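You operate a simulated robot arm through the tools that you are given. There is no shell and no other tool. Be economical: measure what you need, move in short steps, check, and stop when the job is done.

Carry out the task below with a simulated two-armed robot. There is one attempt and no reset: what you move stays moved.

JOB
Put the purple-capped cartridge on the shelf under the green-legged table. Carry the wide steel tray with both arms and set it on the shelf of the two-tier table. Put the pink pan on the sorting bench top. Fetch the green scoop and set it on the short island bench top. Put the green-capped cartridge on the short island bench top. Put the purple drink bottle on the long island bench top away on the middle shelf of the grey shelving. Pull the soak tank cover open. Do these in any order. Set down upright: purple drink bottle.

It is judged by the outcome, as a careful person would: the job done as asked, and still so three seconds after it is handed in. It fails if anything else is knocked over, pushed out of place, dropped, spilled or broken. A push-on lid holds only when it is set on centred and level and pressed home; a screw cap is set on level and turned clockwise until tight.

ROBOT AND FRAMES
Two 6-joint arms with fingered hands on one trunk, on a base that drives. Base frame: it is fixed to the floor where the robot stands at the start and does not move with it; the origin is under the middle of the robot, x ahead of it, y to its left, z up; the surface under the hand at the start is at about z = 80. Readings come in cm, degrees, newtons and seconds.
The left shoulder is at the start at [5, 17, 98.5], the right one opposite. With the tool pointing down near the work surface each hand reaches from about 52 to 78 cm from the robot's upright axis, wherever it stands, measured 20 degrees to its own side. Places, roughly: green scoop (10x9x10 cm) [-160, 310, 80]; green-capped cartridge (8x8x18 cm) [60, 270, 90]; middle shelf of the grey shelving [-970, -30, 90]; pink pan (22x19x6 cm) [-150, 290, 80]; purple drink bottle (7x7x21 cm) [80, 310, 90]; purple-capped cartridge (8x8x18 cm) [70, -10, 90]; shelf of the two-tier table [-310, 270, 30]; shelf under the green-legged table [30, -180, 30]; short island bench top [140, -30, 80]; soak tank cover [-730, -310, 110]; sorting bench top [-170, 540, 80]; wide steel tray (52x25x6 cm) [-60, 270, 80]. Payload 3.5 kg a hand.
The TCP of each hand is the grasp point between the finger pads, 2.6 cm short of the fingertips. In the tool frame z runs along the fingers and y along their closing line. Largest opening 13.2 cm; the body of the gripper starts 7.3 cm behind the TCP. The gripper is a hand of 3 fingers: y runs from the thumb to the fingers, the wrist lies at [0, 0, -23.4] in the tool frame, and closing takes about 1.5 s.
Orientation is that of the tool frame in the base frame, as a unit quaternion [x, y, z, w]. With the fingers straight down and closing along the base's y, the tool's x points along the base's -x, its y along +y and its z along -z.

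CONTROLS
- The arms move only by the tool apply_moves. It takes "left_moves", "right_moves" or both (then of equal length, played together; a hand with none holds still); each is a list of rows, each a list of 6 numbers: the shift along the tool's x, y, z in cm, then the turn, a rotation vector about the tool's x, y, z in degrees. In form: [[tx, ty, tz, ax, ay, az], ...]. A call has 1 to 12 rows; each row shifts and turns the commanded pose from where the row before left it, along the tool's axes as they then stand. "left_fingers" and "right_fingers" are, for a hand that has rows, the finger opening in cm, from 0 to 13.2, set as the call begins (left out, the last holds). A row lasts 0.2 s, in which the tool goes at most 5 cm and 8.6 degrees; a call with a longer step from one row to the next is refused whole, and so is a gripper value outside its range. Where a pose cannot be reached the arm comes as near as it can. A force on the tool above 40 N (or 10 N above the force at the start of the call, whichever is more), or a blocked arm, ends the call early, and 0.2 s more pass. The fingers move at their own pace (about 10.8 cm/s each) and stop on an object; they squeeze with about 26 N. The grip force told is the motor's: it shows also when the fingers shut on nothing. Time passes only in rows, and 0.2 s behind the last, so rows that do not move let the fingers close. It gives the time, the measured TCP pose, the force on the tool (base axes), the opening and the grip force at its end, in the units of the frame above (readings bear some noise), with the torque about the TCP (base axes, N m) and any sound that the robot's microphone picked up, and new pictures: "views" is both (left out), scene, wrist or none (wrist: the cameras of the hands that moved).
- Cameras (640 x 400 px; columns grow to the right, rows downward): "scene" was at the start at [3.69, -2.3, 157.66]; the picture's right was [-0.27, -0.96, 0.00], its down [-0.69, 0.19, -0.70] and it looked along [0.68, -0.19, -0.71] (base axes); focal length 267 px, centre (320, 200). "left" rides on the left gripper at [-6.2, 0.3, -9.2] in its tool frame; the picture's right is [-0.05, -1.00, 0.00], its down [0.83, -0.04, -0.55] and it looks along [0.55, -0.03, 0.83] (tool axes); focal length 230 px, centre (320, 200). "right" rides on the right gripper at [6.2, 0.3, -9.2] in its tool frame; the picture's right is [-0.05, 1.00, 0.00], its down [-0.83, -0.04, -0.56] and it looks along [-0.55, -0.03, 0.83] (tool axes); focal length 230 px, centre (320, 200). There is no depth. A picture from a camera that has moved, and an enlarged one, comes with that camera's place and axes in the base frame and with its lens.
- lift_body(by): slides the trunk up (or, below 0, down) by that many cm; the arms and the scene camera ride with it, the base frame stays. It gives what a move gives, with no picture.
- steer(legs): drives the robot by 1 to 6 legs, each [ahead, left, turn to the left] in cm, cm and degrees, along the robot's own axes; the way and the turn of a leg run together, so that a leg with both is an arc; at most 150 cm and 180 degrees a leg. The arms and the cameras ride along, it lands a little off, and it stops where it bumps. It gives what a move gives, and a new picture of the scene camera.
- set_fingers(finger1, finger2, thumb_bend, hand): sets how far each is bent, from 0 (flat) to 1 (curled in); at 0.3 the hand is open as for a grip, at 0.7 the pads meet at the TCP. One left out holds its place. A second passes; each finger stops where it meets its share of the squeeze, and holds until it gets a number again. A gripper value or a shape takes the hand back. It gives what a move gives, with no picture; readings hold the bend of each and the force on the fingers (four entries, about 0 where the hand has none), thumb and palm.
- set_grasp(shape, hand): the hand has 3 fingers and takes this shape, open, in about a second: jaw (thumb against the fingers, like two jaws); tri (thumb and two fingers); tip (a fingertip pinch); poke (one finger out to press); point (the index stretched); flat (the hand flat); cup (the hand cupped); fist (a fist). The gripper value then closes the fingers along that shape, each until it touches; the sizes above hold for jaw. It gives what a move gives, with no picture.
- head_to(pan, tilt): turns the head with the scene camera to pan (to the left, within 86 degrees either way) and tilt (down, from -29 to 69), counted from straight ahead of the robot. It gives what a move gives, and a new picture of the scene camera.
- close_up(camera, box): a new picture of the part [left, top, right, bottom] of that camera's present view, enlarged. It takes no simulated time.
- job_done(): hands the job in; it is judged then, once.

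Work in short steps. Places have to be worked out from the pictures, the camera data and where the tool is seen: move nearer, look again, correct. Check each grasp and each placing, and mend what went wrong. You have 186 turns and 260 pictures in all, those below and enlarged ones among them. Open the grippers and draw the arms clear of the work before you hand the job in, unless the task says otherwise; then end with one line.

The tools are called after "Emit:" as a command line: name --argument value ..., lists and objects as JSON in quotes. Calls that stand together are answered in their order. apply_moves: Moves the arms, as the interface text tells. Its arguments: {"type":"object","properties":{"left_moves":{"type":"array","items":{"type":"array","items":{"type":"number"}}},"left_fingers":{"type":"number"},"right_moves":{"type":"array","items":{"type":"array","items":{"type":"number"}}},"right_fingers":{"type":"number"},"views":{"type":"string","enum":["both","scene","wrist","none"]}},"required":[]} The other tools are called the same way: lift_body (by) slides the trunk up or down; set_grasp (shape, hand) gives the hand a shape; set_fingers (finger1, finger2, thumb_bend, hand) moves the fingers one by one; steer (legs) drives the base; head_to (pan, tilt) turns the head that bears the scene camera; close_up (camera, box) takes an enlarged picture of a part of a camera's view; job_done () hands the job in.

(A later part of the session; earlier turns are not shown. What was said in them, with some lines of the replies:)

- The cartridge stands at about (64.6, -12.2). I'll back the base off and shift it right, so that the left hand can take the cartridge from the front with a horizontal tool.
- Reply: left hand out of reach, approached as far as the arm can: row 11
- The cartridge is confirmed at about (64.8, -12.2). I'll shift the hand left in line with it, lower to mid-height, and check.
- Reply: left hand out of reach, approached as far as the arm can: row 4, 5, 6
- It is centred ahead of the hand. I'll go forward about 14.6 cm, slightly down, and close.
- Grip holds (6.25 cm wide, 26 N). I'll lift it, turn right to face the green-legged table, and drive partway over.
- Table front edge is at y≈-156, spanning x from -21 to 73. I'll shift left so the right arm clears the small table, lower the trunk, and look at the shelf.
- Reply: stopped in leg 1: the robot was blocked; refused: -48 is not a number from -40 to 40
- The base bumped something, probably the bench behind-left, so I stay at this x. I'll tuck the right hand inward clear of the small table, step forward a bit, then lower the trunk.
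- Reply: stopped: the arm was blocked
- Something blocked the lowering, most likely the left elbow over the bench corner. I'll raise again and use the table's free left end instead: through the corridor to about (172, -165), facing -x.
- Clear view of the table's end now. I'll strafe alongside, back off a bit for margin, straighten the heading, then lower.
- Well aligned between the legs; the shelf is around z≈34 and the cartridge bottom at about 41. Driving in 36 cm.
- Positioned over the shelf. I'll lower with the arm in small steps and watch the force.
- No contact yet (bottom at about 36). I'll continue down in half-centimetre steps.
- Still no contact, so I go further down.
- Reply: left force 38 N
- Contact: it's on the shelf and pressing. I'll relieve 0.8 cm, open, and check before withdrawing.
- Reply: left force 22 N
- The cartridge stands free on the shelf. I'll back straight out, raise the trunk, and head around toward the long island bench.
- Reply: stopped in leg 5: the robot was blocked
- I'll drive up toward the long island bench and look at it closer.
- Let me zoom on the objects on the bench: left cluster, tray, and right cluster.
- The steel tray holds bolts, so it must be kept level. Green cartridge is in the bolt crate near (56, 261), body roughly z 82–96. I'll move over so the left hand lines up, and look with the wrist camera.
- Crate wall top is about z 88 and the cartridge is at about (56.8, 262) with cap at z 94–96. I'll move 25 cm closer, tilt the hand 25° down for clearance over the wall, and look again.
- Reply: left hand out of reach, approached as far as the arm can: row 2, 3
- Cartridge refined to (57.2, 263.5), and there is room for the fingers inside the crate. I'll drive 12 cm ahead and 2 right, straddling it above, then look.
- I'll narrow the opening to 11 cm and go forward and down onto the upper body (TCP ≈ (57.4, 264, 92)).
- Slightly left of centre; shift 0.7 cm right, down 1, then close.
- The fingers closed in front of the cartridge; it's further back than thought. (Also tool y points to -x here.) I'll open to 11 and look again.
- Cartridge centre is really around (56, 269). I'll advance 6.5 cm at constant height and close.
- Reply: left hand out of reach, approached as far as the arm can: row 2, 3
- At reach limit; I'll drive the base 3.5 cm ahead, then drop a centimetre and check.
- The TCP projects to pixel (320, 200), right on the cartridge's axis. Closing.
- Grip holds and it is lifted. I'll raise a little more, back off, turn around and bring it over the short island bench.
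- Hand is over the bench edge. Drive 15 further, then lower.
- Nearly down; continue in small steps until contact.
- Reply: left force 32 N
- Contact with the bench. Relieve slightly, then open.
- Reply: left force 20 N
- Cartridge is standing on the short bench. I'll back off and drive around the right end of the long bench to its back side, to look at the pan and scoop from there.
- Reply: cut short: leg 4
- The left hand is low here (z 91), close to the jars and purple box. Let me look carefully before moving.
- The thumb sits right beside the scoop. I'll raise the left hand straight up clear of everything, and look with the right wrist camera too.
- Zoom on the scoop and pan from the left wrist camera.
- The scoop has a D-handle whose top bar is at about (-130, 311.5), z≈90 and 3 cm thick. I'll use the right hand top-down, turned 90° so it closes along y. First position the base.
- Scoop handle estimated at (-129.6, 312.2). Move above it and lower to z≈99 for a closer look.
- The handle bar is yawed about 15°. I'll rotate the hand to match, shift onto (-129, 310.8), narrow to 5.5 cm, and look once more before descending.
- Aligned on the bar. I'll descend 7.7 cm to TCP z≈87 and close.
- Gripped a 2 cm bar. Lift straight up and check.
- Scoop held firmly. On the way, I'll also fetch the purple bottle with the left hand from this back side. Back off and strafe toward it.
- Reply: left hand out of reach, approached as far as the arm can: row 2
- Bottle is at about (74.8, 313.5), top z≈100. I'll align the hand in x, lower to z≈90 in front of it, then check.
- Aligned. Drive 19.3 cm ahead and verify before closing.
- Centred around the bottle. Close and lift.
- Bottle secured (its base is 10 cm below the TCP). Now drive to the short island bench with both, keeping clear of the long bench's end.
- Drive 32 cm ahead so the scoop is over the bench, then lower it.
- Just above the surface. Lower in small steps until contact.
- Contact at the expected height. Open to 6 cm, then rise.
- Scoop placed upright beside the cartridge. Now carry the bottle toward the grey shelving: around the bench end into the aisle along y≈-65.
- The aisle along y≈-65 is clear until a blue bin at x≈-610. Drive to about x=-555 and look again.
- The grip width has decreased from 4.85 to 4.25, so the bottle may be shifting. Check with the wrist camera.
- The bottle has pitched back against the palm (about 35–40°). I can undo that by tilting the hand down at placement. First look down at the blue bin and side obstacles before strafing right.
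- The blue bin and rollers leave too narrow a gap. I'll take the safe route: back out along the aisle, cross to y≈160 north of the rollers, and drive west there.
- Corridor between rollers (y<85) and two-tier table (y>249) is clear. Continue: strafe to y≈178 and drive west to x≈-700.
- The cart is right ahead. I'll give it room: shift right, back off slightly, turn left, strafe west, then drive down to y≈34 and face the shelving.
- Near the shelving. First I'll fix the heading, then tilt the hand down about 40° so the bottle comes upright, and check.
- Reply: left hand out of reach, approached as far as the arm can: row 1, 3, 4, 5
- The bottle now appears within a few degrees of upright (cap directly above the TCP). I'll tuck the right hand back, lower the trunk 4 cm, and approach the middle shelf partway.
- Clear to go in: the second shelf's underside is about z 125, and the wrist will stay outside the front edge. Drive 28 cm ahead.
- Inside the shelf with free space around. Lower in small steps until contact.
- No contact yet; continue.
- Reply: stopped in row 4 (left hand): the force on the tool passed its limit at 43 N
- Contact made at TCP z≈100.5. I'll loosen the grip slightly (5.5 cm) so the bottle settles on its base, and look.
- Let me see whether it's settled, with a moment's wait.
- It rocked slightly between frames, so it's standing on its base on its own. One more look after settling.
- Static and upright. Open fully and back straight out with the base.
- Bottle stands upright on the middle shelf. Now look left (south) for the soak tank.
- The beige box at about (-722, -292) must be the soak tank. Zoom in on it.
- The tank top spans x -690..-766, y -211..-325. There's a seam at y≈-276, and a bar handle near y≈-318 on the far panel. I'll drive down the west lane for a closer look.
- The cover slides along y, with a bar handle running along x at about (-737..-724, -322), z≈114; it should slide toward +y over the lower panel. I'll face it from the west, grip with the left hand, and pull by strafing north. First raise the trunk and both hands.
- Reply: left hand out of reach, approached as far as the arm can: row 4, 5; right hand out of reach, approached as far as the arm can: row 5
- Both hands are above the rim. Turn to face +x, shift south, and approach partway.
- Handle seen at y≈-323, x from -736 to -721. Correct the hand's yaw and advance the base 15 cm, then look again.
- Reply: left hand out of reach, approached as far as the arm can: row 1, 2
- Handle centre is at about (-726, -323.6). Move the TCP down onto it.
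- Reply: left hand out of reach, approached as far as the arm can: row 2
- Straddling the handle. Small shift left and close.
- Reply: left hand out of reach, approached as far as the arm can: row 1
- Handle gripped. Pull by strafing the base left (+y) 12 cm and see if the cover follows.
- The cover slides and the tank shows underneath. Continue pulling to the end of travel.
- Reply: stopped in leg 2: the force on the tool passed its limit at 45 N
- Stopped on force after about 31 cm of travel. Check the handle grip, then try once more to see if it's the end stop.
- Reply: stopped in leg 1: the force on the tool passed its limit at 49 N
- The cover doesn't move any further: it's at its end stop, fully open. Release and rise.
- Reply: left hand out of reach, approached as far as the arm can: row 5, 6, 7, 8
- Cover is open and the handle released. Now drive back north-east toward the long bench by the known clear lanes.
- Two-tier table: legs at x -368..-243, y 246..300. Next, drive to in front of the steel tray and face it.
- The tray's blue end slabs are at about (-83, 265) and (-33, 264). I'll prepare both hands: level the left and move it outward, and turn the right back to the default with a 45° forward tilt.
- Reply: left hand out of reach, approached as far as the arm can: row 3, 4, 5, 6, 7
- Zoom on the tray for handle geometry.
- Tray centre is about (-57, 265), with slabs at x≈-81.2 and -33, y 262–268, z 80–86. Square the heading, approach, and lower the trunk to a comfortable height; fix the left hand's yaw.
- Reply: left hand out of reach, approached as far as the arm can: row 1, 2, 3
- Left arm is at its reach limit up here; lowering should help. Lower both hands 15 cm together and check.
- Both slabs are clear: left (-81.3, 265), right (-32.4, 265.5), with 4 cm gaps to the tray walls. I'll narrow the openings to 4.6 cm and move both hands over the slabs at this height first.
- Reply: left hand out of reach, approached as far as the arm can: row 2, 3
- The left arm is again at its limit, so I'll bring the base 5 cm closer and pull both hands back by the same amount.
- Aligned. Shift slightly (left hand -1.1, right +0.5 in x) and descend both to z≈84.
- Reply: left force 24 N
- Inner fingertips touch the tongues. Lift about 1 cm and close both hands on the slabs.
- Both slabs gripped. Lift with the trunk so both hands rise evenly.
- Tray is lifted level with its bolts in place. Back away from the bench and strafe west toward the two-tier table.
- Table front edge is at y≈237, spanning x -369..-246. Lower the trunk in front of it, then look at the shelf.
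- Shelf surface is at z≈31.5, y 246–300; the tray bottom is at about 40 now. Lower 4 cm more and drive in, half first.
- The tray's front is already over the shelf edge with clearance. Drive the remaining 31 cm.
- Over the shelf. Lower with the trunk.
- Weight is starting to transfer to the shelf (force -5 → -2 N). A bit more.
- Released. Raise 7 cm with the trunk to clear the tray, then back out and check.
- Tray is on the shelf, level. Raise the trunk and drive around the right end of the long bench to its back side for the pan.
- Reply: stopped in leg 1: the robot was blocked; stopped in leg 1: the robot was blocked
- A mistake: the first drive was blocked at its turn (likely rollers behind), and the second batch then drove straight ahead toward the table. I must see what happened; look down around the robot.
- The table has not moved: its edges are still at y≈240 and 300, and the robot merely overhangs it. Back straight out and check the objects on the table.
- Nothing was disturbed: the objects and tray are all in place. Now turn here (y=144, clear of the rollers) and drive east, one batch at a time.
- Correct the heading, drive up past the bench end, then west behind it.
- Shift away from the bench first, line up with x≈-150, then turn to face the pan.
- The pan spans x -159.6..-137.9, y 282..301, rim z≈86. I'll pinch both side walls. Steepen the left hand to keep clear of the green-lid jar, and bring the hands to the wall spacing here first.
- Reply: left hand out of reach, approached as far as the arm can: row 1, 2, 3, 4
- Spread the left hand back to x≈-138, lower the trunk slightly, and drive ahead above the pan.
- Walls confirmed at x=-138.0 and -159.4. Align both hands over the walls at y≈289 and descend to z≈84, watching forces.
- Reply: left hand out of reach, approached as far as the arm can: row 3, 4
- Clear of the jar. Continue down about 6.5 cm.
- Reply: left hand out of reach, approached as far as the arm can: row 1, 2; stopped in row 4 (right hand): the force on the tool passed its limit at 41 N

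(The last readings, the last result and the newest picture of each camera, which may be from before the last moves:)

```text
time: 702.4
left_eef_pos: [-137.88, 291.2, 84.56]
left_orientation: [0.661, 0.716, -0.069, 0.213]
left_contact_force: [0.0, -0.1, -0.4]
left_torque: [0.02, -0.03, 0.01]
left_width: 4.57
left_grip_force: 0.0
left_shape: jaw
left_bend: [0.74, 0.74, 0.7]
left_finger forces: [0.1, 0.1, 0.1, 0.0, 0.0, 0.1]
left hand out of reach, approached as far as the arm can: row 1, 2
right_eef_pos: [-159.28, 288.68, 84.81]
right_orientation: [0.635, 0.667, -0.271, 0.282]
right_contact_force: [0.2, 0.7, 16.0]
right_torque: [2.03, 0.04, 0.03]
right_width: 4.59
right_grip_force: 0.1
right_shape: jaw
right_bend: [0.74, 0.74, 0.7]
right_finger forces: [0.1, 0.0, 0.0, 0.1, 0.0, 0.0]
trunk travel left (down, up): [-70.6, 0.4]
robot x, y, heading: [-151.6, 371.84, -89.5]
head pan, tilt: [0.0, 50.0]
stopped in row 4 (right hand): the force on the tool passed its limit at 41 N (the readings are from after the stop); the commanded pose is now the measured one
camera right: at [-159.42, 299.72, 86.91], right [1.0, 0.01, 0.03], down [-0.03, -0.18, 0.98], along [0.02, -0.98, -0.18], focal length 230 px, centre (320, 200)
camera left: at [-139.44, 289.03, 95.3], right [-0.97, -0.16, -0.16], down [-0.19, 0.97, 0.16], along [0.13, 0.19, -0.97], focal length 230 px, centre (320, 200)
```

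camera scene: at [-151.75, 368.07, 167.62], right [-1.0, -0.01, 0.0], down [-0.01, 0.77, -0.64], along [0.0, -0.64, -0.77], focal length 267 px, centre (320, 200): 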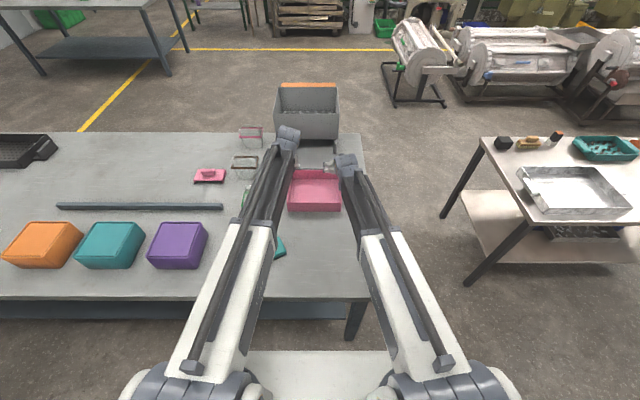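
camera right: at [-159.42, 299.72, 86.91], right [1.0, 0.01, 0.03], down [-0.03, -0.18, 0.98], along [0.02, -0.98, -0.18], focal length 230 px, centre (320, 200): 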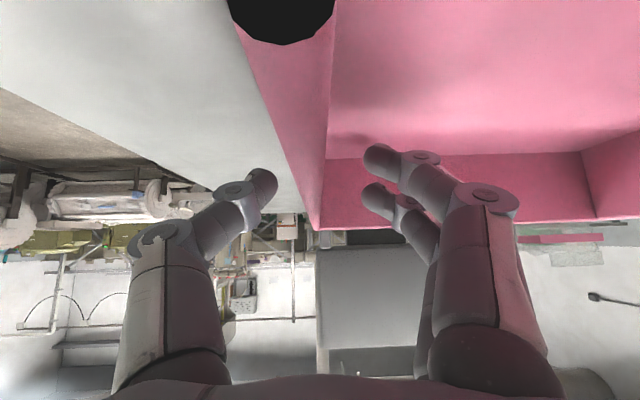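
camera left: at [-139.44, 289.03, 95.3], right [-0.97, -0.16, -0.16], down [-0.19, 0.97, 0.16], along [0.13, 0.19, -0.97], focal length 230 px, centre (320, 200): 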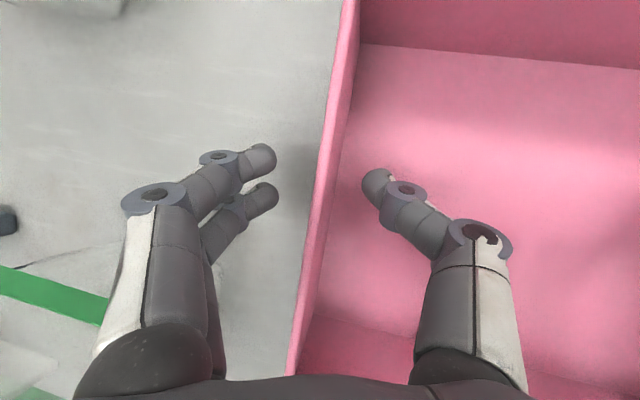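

The right hand's underside camera touched the pan's near wall. Raise the right hand 4 cm, steepen it 30°, then come down again.

Emit:
apply_moves --right_moves '[[-2.83, 0, -2.82, 0, 0, 0], [0, 0, 0, 0, 7.5, 0], [0, 0, 0, 0, 7.5, 0], [0, 0, 0, 0, 7.5, 0], [0, 0, 0, 0, 7.5, 0], [0, 0, 0, 0, 0, 0]]' --right_fingers 4.6 --views "wrist"

```text
time: 703.8
left_eef_pos: [-137.92, 291.14, 84.43]
left_orientation: [0.661, 0.716, -0.068, 0.213]
left_contact_force: [0.4, 0.2, 0.5]
left_torque: [0.02, 0.02, 0.02]
left_width: 4.6
left_grip_force: 0.1
left_shape: jaw
left_bend: [0.74, 0.74, 0.7]
left_finger forces: [0.0, 0.0, 0.0, 0.0, 0.0, 0.0]
right_eef_pos: [-159.74, 292.14, 89.25]
right_orientation: [0.683, 0.717, -0.096, 0.099]
right_contact_force: [0.6, 0.5, -0.9]
right_torque: [-0.01, -0.01, 0.0]
right_width: 4.57
right_grip_force: 0.0
right_shape: jaw
right_bend: [0.74, 0.74, 0.7]
right_finger forces: [0.0, 0.0, 0.0, 0.1, 0.1, 0.1]
right hand out of reach, approached as far as the arm can: row 4, 5
trunk travel left (down, up): [-70.6, 0.4]
robot x, y, heading: [-151.66, 371.76, -89.8]
head pan, tilt: [0.0, 50.0]
camera right: at [-159.8, 300.7, 96.47], right [1.0, 0.0, 0.01], down [-0.01, -0.65, 0.76], along [0.01, -0.76, -0.65], focal length 230 px, centre (320, 200)
```

right: 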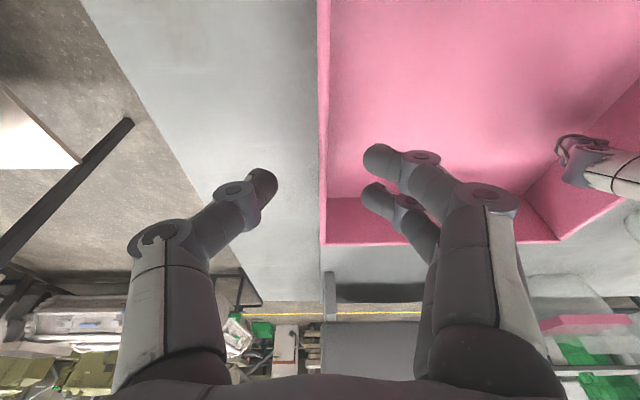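

Now clear of the near wall. Lower the right hand 4.7 cm and close both.

Emit:
apply_moves --right_moves '[[0.5, 0.2, 1.8, 0, 0, 0], [0.5, 0, 1.7, 0, 0, 0], [0.3, 0, 1.1, 0, 0, 0], [0, 0, 0, 0, 0, 0]]' --right_fingers 4.6 --views "none"

Emit:
apply_moves --left_moves '[[0, 0, 0, 0, 0, 0], [0, 0, 0, 0, 0, 0], [0, 0, 0, 0, 0, 0], [0, 0, 0, 0, 0, 0], [0, 0, 0, 0, 0, 0], [0, 0, 0, 0, 0, 0]]' --right_moves '[[0, 0, 0, 0, 0, 0], [0, 0, 0, 0, 0, 0], [0, 0, 0, 0, 0, 0], [0, 0, 0, 0, 0, 0], [0, 0, 0, 0, 0, 0], [0, 0, 0, 0, 0, 0]]' --left_fingers 0 --right_fingers 0 --views "wrist"

```text
time: 704.8
left_eef_pos: [-137.97, 291.11, 84.42]
left_orientation: [0.661, 0.716, -0.069, 0.213]
left_contact_force: [-0.1, -0.2, 0.8]
left_torque: [0.01, 0.01, 0.0]
left_width: 4.58
left_grip_force: 0.0
left_shape: jaw
left_bend: [0.74, 0.74, 0.7]
left_finger forces: [0.0, 0.0, 0.1, 0.1, 0.1, 0.1]
right_eef_pos: [-159.6, 293.1, 84.45]
right_orientation: [0.684, 0.717, -0.096, 0.099]
right_contact_force: [0.0, -0.4, 0.6]
right_torque: [0.02, 0.04, 0.02]
right_width: 4.57
right_grip_force: 0.0
right_shape: jaw
right_bend: [0.74, 0.74, 0.7]
right_finger forces: [0.0, 0.1, 0.1, 0.0, 0.0, 0.0]
right hand out of reach, approached as far as the arm can: row 1, 2
trunk travel left (down, up): [-70.6, 0.4]
robot x, y, heading: [-151.52, 371.86, -89.8]
head pan, tilt: [0.0, 50.0]
```

```text
time: 706.1
left_eef_pos: [-137.86, 291.01, 84.42]
left_orientation: [0.661, 0.716, -0.068, 0.212]
left_contact_force: [0.3, 0.0, -0.3]
left_torque: [0.03, 0.01, 0.0]
left_width: 0.01
left_grip_force: 25.3
left_shape: jaw
left_bend: [0.66, 0.67, 0.7]
left_finger forces: [11.4, 11.5, 0.0, 0.1, 23.0, 0.0]
right_eef_pos: [-159.74, 292.9, 84.42]
right_orientation: [0.683, 0.717, -0.096, 0.098]
right_contact_force: [0.3, -0.3, -0.6]
right_torque: [0.02, -0.07, -0.02]
right_width: 0.01
right_grip_force: 26.0
right_shape: jaw
right_bend: [0.71, 0.7, 0.7]
right_finger forces: [11.4, 11.6, 0.0, 0.0, 22.9, 0.0]
trunk travel left (down, up): [-70.6, 0.4]
robot x, y, heading: [-151.41, 372.14, -89.6]
head pan, tilt: [0.0, 50.0]
camera right: at [-159.77, 301.55, 91.76], right [1.0, 0.0, 0.01], down [-0.01, -0.65, 0.76], along [0.01, -0.76, -0.65], focal length 230 px, centre (320, 200)
camera left: at [-139.43, 288.9, 95.19], right [-0.97, -0.16, -0.16], down [-0.19, 0.97, 0.16], along [0.13, 0.19, -0.97], focal length 230 px, centre (320, 200)
```

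right: 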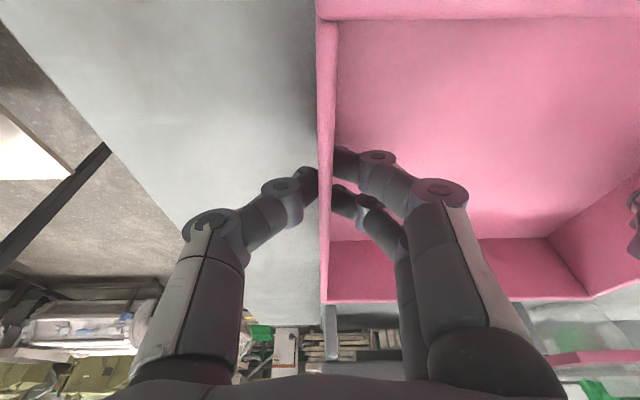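
left: 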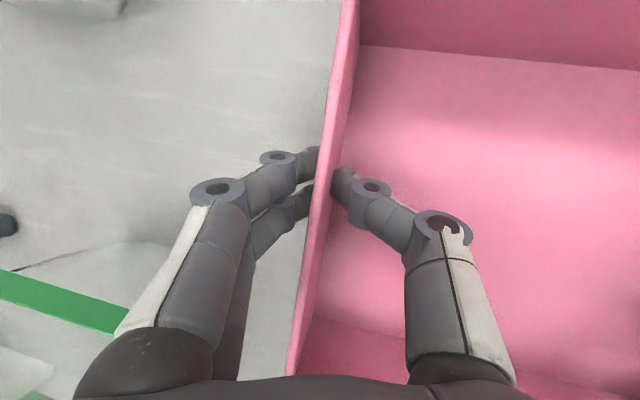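

Both walls gripped. Lift both hands together in matched steps and check.

Emit:
apply_moves --left_moves '[[-0.78, 0.37, -1.8, 0, 0, 0], [-0.78, 0.37, -1.8, 0, 0, 0], [-0.78, 0.37, -1.8, 0, 0, 0], [0, 0, 0, 0, 0, 0]]' --right_moves '[[-0.55, 0, -1.92, 0, 0, 0], [-0.55, 0, -1.92, 0, 0, 0], [-0.55, 0, -1.92, 0, 0, 0], [0, 0, 0, 0, 0, 0]]' --views "wrist"

```text
time: 707.1
left_eef_pos: [-137.83, 291.16, 90.51]
left_orientation: [0.661, 0.716, -0.068, 0.212]
left_contact_force: [1.9, -0.8, -1.8]
left_torque: [0.01, -0.02, 0.06]
left_width: 0.0
left_grip_force: 26.1
left_shape: jaw
left_bend: [0.66, 0.67, 0.7]
left_finger forces: [12.6, 11.8, 0.0, 0.1, 22.6, 0.1]
right_eef_pos: [-159.59, 292.77, 90.37]
right_orientation: [0.683, 0.717, -0.095, 0.098]
right_contact_force: [-1.6, 1.8, -2.1]
right_torque: [0.03, -0.01, -0.03]
right_width: 0.01
right_grip_force: 26.2
right_shape: jaw
right_bend: [0.71, 0.7, 0.7]
right_finger forces: [11.2, 11.5, 0.1, 0.1, 24.4, 0.0]
trunk travel left (down, up): [-70.6, 0.4]
robot x, y, heading: [-151.78, 371.62, -89.6]
head pan, tilt: [0.0, 50.0]
camera right: at [-159.74, 301.26, 97.72], right [1.0, 0.0, 0.01], down [-0.01, -0.65, 0.76], along [0.01, -0.76, -0.65], focal length 230 px, centre (320, 200)
camera left: at [-139.4, 288.93, 101.23], right [-0.97, -0.16, -0.16], down [-0.19, 0.97, 0.16], along [0.13, 0.19, -0.97], focal length 230 px, centre (320, 200)
```

right: 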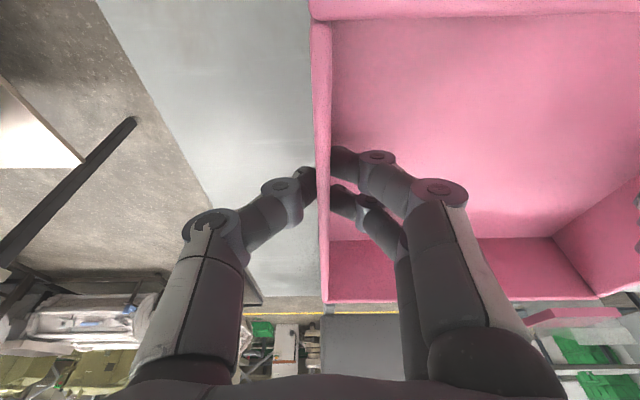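
left: 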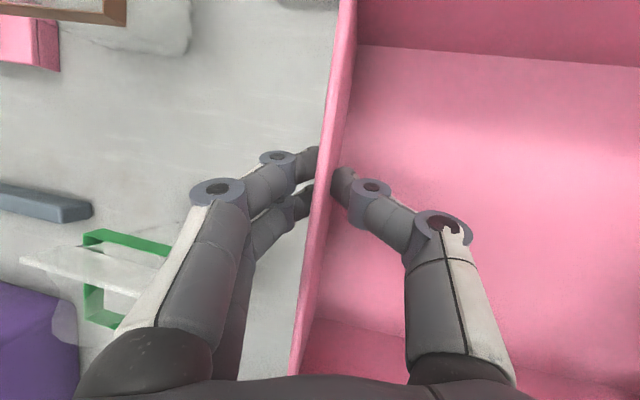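

Lifted level. Raise 7 cm more to clear the jar and sponge before backing away.

Emit:
apply_moves --left_moves '[[-0.91, 0.43, -2.1, 0, 0, 0], [-0.91, 0.43, -2.1, 0, 0, 0], [-0.91, 0.43, -2.1, 0, 0, 0], [0, 0, 0, 0, 0, 0]]' --right_moves '[[-0.64, 0, -2.24, 0, 0, 0], [-0.64, 0, -2.24, 0, 0, 0], [-0.64, 0, -2.24, 0, 0, 0], [0, 0, 0, 0, 0, 0]]' --views "none"

```text
time: 708.1
left_eef_pos: [-137.82, 291.12, 97.44]
left_orientation: [0.662, 0.716, -0.068, 0.212]
left_contact_force: [0.3, 0.0, -2.0]
left_torque: [-0.01, 0.02, 0.03]
left_width: 0.0
left_grip_force: 26.4
left_shape: jaw
left_bend: [0.66, 0.67, 0.7]
left_finger forces: [11.8, 11.3, 0.0, 0.0, 23.7, 0.0]
right_eef_pos: [-159.67, 292.68, 97.35]
right_orientation: [0.683, 0.717, -0.095, 0.098]
right_contact_force: [0.5, 0.2, -1.2]
right_torque: [0.06, -0.04, 0.01]
right_width: 0.0
right_grip_force: 26.3
right_shape: jaw
right_bend: [0.71, 0.7, 0.7]
right_finger forces: [11.9, 12.2, 0.0, 0.0, 23.6, 0.1]
trunk travel left (down, up): [-70.6, 0.4]
robot x, y, heading: [-151.55, 371.84, -89.4]
head pan, tilt: [0.0, 50.0]
```

Pan secured at z≈97. Back off, strafe east to x≈-76, then turn around to face the sorting bench.

Emit:
steer --legs '[[-48, 0, 0], [0, 75, 0], [0, 0, 90], [0, 0, 89]]'

Emit:
head_to --pan 0 --tilt 38

```text
time: 722.3
left_eef_pos: [-89.02, 501.11, 97.45]
left_orientation: [0.71, -0.668, -0.213, -0.071]
left_contact_force: [3.8, -0.2, -2.7]
left_torque: [-0.04, -0.07, -0.05]
left_width: 0.0
left_grip_force: 25.5
left_shape: jaw
left_bend: [0.66, 0.67, 0.7]
left_finger forces: [11.4, 11.2, 0.1, 0.1, 26.1, 0.0]
right_eef_pos: [-67.26, 499.24, 97.37]
right_orientation: [0.71, -0.69, -0.096, -0.097]
right_contact_force: [-3.7, -0.2, -1.6]
right_torque: [-0.01, 0.08, 0.02]
right_width: 0.01
right_grip_force: 26.2
right_shape: jaw
right_bend: [0.71, 0.7, 0.7]
right_finger forces: [13.0, 13.2, 0.0, 0.0, 22.6, 0.1]
trunk travel left (down, up): [-70.6, 0.4]
robot x, y, heading: [-76.78, 420.36, 89.4]
head pan, tilt: [0.0, 50.0]
camera scene: at [-76.8, 423.8, 167.61], right [1.0, -0.01, 0.0], down [-0.01, -0.77, -0.64], along [0.01, 0.64, -0.77], focal length 267 px, centre (320, 200)
```

scene: 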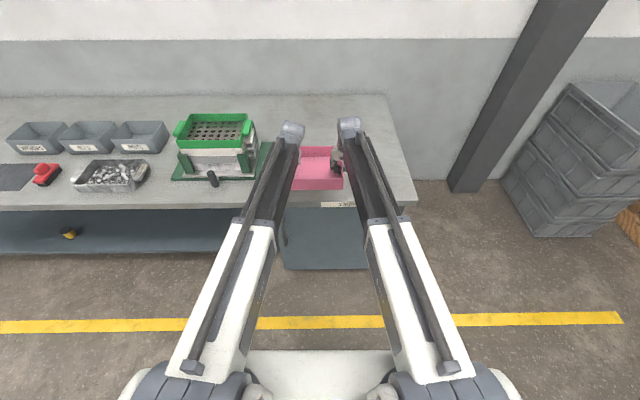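

```text
time: 723.0
left_eef_pos: [-89.04, 501.22, 97.4]
left_orientation: [0.71, -0.668, -0.212, -0.071]
left_contact_force: [0.1, -0.2, -2.1]
left_torque: [0.01, -0.03, -0.03]
left_width: 0.0
left_grip_force: 26.1
left_shape: jaw
left_bend: [0.66, 0.67, 0.7]
left_finger forces: [12.0, 11.9, 0.0, 0.0, 24.9, 0.0]
right_eef_pos: [-67.21, 499.21, 97.41]
right_orientation: [0.71, -0.691, -0.097, -0.096]
right_contact_force: [-1.6, 0.4, -2.4]
right_torque: [-0.02, 0.03, 0.01]
right_width: 0.0
right_grip_force: 26.1
right_shape: jaw
right_bend: [0.71, 0.7, 0.7]
right_finger forces: [12.2, 12.6, 0.0, 0.0, 23.7, 0.0]
trunk travel left (down, up): [-70.6, 0.4]
robot x, y, heading: [-76.72, 419.9, 89.0]
head pan, tilt: [0.0, 38.0]
camera scene: at [-76.78, 424.73, 169.32], right [1.0, -0.01, 0.0], down [-0.01, -0.62, -0.79], along [0.01, 0.79, -0.62], focal length 267 px, centre (320, 200)
```

scene: 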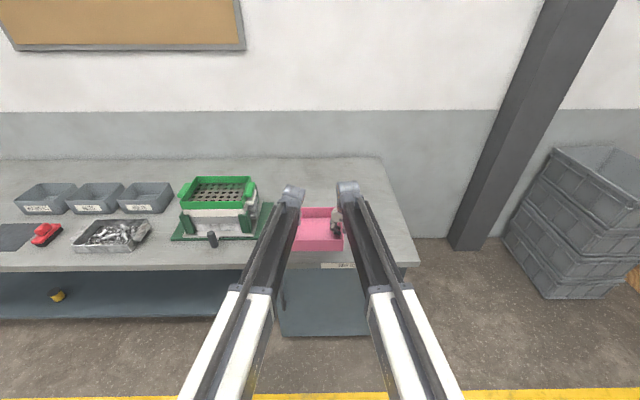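

Free space at the right end of the sorting bench (green press's base ends at x≈-98; bench end at x≈-35). Shift right 11 and ahead 20, then lower with the trunk.

Emit:
steer --legs '[[20, -11, 1]]'

Emit:
lift_body --by -10.5

Emit:
close_up --camera "scene" --box '[200, 140, 440, 290]'

Emit:
close_up --camera "left" --box '[0, 0, 640, 400]'

```text
time: 724.8
left_eef_pos: [-79.6, 521.08, 97.34]
left_orientation: [0.717, -0.661, -0.212, -0.068]
left_contact_force: [1.3, -0.6, -2.8]
left_torque: [-0.04, -0.06, -0.02]
left_width: 0.0
left_grip_force: 26.1
left_shape: jaw
left_bend: [0.66, 0.67, 0.7]
left_finger forces: [11.8, 11.6, 0.0, 0.0, 25.3, 0.0]
right_eef_pos: [-57.78, 519.5, 97.27]
right_orientation: [0.718, -0.683, -0.098, -0.095]
right_contact_force: [-2.4, 0.4, -2.1]
right_torque: [-0.05, 0.06, 0.03]
right_width: 0.01
right_grip_force: 25.8
right_shape: jaw
right_bend: [0.71, 0.7, 0.7]
right_finger forces: [12.7, 12.8, 0.1, 0.0, 23.5, 0.0]
trunk travel left (down, up): [-70.6, 0.4]
robot x, y, heading: [-65.42, 440.32, 90.8]
head pan, tilt: [0.0, 38.0]
camera scene: at [-65.83, 445.02, 169.32], right [1.0, 0.01, 0.0], down [0.0, -0.62, -0.79], along [-0.01, 0.79, -0.62], focal length 267 px, centre (320, 200)
```

scene: 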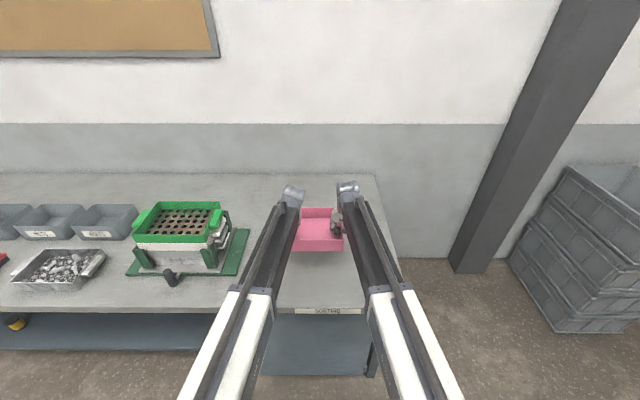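

```text
time: 726.1
left_eef_pos: [-79.51, 520.95, 86.89]
left_orientation: [0.716, -0.661, -0.213, -0.068]
left_contact_force: [0.4, -0.1, -1.7]
left_torque: [-0.08, -0.04, -0.02]
left_width: 0.0
left_grip_force: 26.3
left_shape: jaw
left_bend: [0.66, 0.67, 0.7]
left_finger forces: [12.0, 11.8, 0.0, 0.0, 24.9, 0.0]
right_eef_pos: [-57.75, 519.55, 86.91]
right_orientation: [0.718, -0.683, -0.098, -0.094]
right_contact_force: [-1.3, 0.8, -2.3]
right_torque: [-0.03, 0.04, 0.0]
right_width: 0.04
right_grip_force: 25.3
right_shape: jaw
right_bend: [0.71, 0.7, 0.7]
right_finger forces: [12.3, 12.5, 0.1, 0.0, 23.8, 0.0]
trunk travel left (down, up): [-60.1, 10.9]
robot x, y, heading: [-65.82, 440.48, 90.2]
head pan, tilt: [0.0, 38.0]
```

```text
2.67 times, centred on (320, 215) of scene
camera zoom: at [-65.88, 444.87, 158.84], right [1.0, 0.01, 0.0], down [0.0, -0.62, -0.79], along [-0.01, 0.79, -0.62], focal length 712 px, centre (320, 160)
```

zoom: 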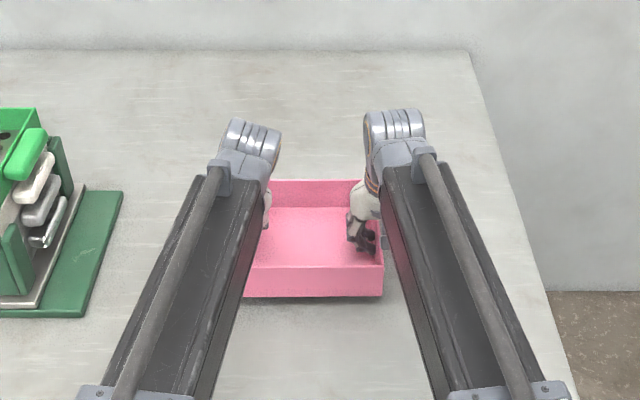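

```text
1.00 times, centred on (320, 200) of left (not enlarged: the box is as wide or as high as the picture)
camera zoom: at [-78.19, 523.09, 97.74], right [0.97, 0.16, -0.16], down [0.19, -0.97, 0.16], along [-0.13, -0.19, -0.97], focal length 230 px, centre (320, 200)
```

zoom: 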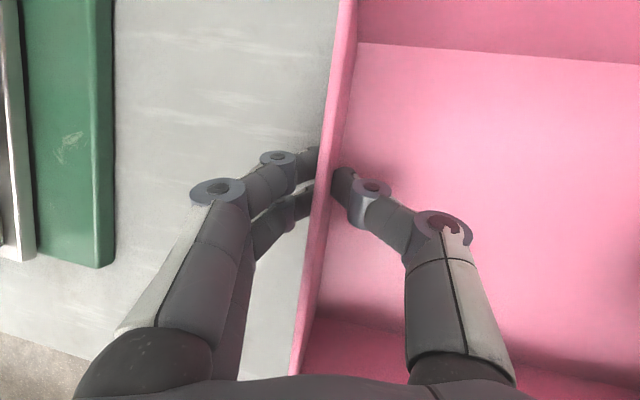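

About 2.5 cm above the bench. Lower gently until it takes the weight.

Emit:
lift_body --by -2

Emit:
lift_body --by -0.6

```text
time: 726.8
left_eef_pos: [-79.62, 521.08, 85.11]
left_orientation: [0.716, -0.661, -0.213, -0.068]
left_contact_force: [0.5, 0.2, -1.4]
left_torque: [-0.03, -0.01, -0.05]
left_width: 0.03
left_grip_force: 25.6
left_shape: jaw
left_bend: [0.66, 0.67, 0.7]
left_finger forces: [11.9, 11.7, 0.0, 0.1, 24.9, 0.0]
right_eef_pos: [-57.8, 519.46, 84.77]
right_orientation: [0.718, -0.683, -0.098, -0.095]
right_contact_force: [-1.0, 0.0, -1.5]
right_torque: [-0.01, 0.07, 0.05]
right_width: 0.02
right_grip_force: 25.7
right_shape: jaw
right_bend: [0.71, 0.7, 0.7]
right_finger forces: [12.3, 12.4, 0.0, 0.0, 23.8, 0.0]
trunk travel left (down, up): [-58.1, 12.9]
robot x, y, heading: [-65.64, 440.51, 90.6]
head pan, tilt: [0.0, 38.0]
```

```text
time: 727.3
left_eef_pos: [-79.48, 520.94, 84.48]
left_orientation: [0.716, -0.661, -0.213, -0.069]
left_contact_force: [0.0, 1.5, -0.5]
left_torque: [0.0, -0.05, 0.0]
left_width: 0.03
left_grip_force: 26.0
left_shape: jaw
left_bend: [0.66, 0.67, 0.7]
left_finger forces: [12.4, 11.5, 0.1, 0.1, 24.9, 0.1]
right_eef_pos: [-57.82, 519.46, 84.36]
right_orientation: [0.716, -0.684, -0.1, -0.097]
right_contact_force: [-1.3, 0.4, 7.3]
right_torque: [0.02, 0.03, 0.04]
right_width: 0.0
right_grip_force: 26.7
right_shape: jaw
right_bend: [0.71, 0.7, 0.69]
right_finger forces: [12.8, 13.7, 0.0, 0.0, 25.3, 0.0]
trunk travel left (down, up): [-57.5, 13.5]
robot x, y, heading: [-65.55, 440.33, 90.1]
head pan, tilt: [0.0, 38.0]
```

The pan is resting on the bench. Open both hands to 4.6 cm and raise straight up with the trunk.

Emit:
apply_moves --left_moves '[[0, 0, 0, 0, 0, 0], [0, 0, 0, 0, 0, 0], [0, 0, 0, 0, 0, 0], [0, 0, 0, 0, 0, 0], [0, 0, 0, 0, 0, 0]]' --right_moves '[[0, 0, 0, 0, 0, 0], [0, 0, 0, 0, 0, 0], [0, 0, 0, 0, 0, 0], [0, 0, 0, 0, 0, 0], [0, 0, 0, 0, 0, 0]]' --left_fingers 4.6 --right_fingers 4.6 --views "none"

Emit:
lift_body --by 13.4

Emit:
close_up --camera "left" --box '[0, 0, 640, 400]'

```text
time: 728.5
left_eef_pos: [-79.61, 521.13, 84.42]
left_orientation: [0.716, -0.662, -0.212, -0.069]
left_contact_force: [0.2, 0.1, 1.1]
left_torque: [-0.01, 0.02, -0.03]
left_width: 4.56
left_grip_force: 0.0
left_shape: jaw
left_bend: [0.73, 0.73, 0.7]
left_finger forces: [0.1, 0.0, 0.0, 0.0, 0.0, 0.1]
right_eef_pos: [-57.82, 519.48, 84.26]
right_orientation: [0.717, -0.683, -0.098, -0.095]
right_contact_force: [0.4, 0.5, -0.7]
right_torque: [-0.01, 0.01, -0.01]
right_width: 4.58
right_grip_force: 0.0
right_shape: jaw
right_bend: [0.74, 0.74, 0.7]
right_finger forces: [0.0, 0.0, 0.0, 0.0, 0.1, 0.0]
trunk travel left (down, up): [-57.5, 13.5]
robot x, y, heading: [-65.8, 440.08, 90.3]
head pan, tilt: [0.0, 38.0]
```

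```text
time: 730.2
left_eef_pos: [-79.58, 520.98, 97.71]
left_orientation: [0.716, -0.661, -0.213, -0.069]
left_contact_force: [0.6, -0.4, 0.3]
left_torque: [-0.03, -0.01, 0.0]
left_width: 4.54
left_grip_force: 0.1
left_shape: jaw
left_bend: [0.73, 0.73, 0.7]
left_finger forces: [0.0, 0.0, 0.0, 0.0, 0.0, 0.0]
right_eef_pos: [-57.76, 519.49, 97.7]
right_orientation: [0.717, -0.683, -0.098, -0.095]
right_contact_force: [0.6, -0.5, 0.2]
right_torque: [-0.04, 0.01, -0.03]
right_width: 4.53
right_grip_force: 0.1
right_shape: jaw
right_bend: [0.74, 0.74, 0.7]
right_finger forces: [0.0, 0.0, 0.0, 0.1, 0.0, 0.0]
trunk travel left (down, up): [-70.9, 0.1]
robot x, y, heading: [-65.7, 440.24, 90.5]
head pan, tilt: [0.0, 38.0]
```

```text
1.00 times, centred on (320, 200) of left (not enlarged: the box is as wide or as high as the picture)
camera zoom: at [-78.2, 523.09, 108.54], right [0.97, 0.16, -0.16], down [0.19, -0.97, 0.16], along [-0.13, -0.19, -0.97], focal length 230 px, centre (320, 200)
```

zoom: 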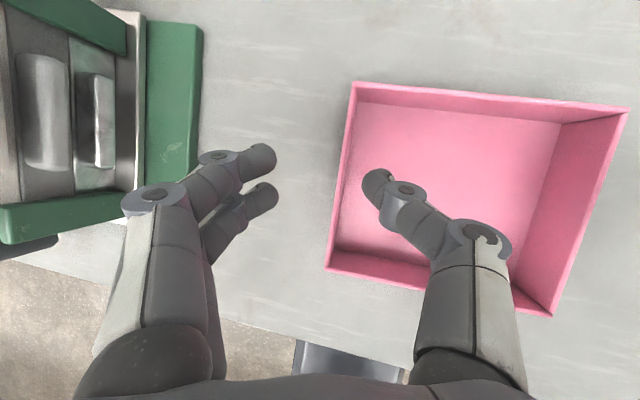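

Pan is placed. Back away with open hands and take a last look.

Emit:
steer --legs '[[-38, 0, 0]]'

Emit:
apply_moves --left_moves '[[0, 0, 0, 0, 0, 0], [0, 0, 0, 0, 0, 0]]' --right_moves '[[0, 0, 0, 0, 0, 0], [0, 0, 0, 0, 0, 0]]' --left_fingers 13.2 --right_fingers 13.2 --views "scene"

```text
time: 732.5
left_eef_pos: [-78.93, 483.94, 97.87]
left_orientation: [0.714, -0.664, -0.213, -0.07]
left_contact_force: [0.2, 0.3, 0.2]
left_torque: [-0.04, 0.01, 0.03]
left_width: 4.57
left_grip_force: 0.1
left_shape: jaw
left_bend: [0.73, 0.73, 0.7]
left_finger forces: [0.1, 0.0, 0.0, 0.0, 0.0, 0.1]
right_eef_pos: [-57.15, 482.15, 97.78]
right_orientation: [0.715, -0.685, -0.097, -0.096]
right_contact_force: [0.8, -0.3, 0.3]
right_torque: [0.05, -0.01, 0.01]
right_width: 4.53
right_grip_force: 0.0
right_shape: jaw
right_bend: [0.74, 0.74, 0.7]
right_finger forces: [0.1, 0.1, 0.1, 0.0, 0.0, 0.0]
trunk travel left (down, up): [-70.9, 0.1]
robot x, y, heading: [-65.47, 403.05, 90.1]
head pan, tilt: [0.0, 38.0]
camera scene: at [-65.7, 407.6, 169.64], right [1.0, 0.0, 0.0], down [0.0, -0.62, -0.79], along [0.0, 0.79, -0.62], focal length 267 px, centre (320, 200)
```

scene: 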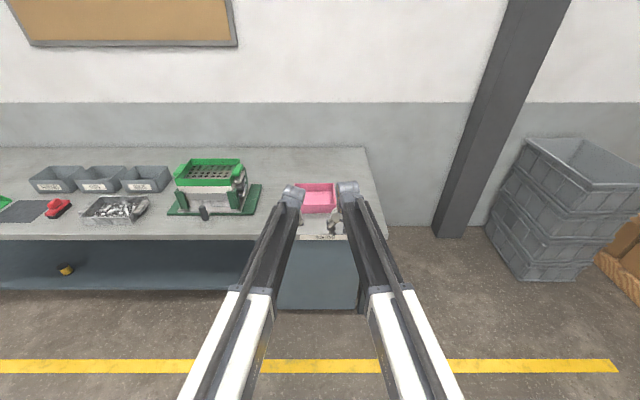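

```text
time: 733.1
left_eef_pos: [-78.95, 483.96, 97.79]
left_orientation: [0.714, -0.663, -0.213, -0.069]
left_contact_force: [0.0, 0.0, 0.1]
left_torque: [-0.02, -0.01, -0.04]
left_width: 13.18
left_grip_force: 0.1
left_shape: jaw
left_bend: [0.3, 0.3, 0.3]
left_finger forces: [0.1, 0.1, 0.0, 0.0, 0.1, 0.0]
right_eef_pos: [-57.12, 482.26, 97.74]
right_orientation: [0.715, -0.686, -0.098, -0.096]
right_contact_force: [-0.7, 0.8, 0.9]
right_torque: [0.01, 0.02, -0.01]
right_width: 13.19
right_grip_force: 0.0
right_shape: jaw
right_bend: [0.3, 0.3, 0.3]
right_finger forces: [0.1, 0.0, 0.0, 0.0, 0.0, 0.1]
trunk travel left (down, up): [-70.9, 0.1]
robot x, y, heading: [-65.17, 403.16, 90.2]
head pan, tilt: [0.0, 38.0]
camera scene: at [-65.7, 407.72, 169.63], right [1.0, 0.0, 0.0], down [0.0, -0.62, -0.79], along [0.0, 0.79, -0.62], focal length 267 px, centre (320, 200)
```

scene: 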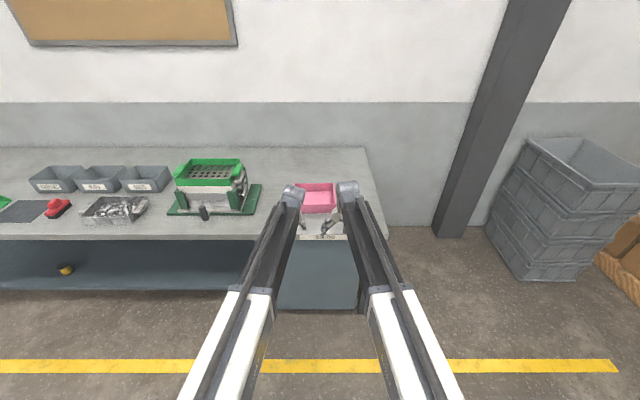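

All seven tasks are done, the hands are open and the arms are clear of the work. Handing in.

Emit:
job_done

```text
The job is handed in.
```

All seven tasks are done and handed in, with the bottle set down upright; the base was blocked by something nearby five times along the way (including the two-tier table), and I saw nothing knocked over or moved, though I did not re-check every spot.
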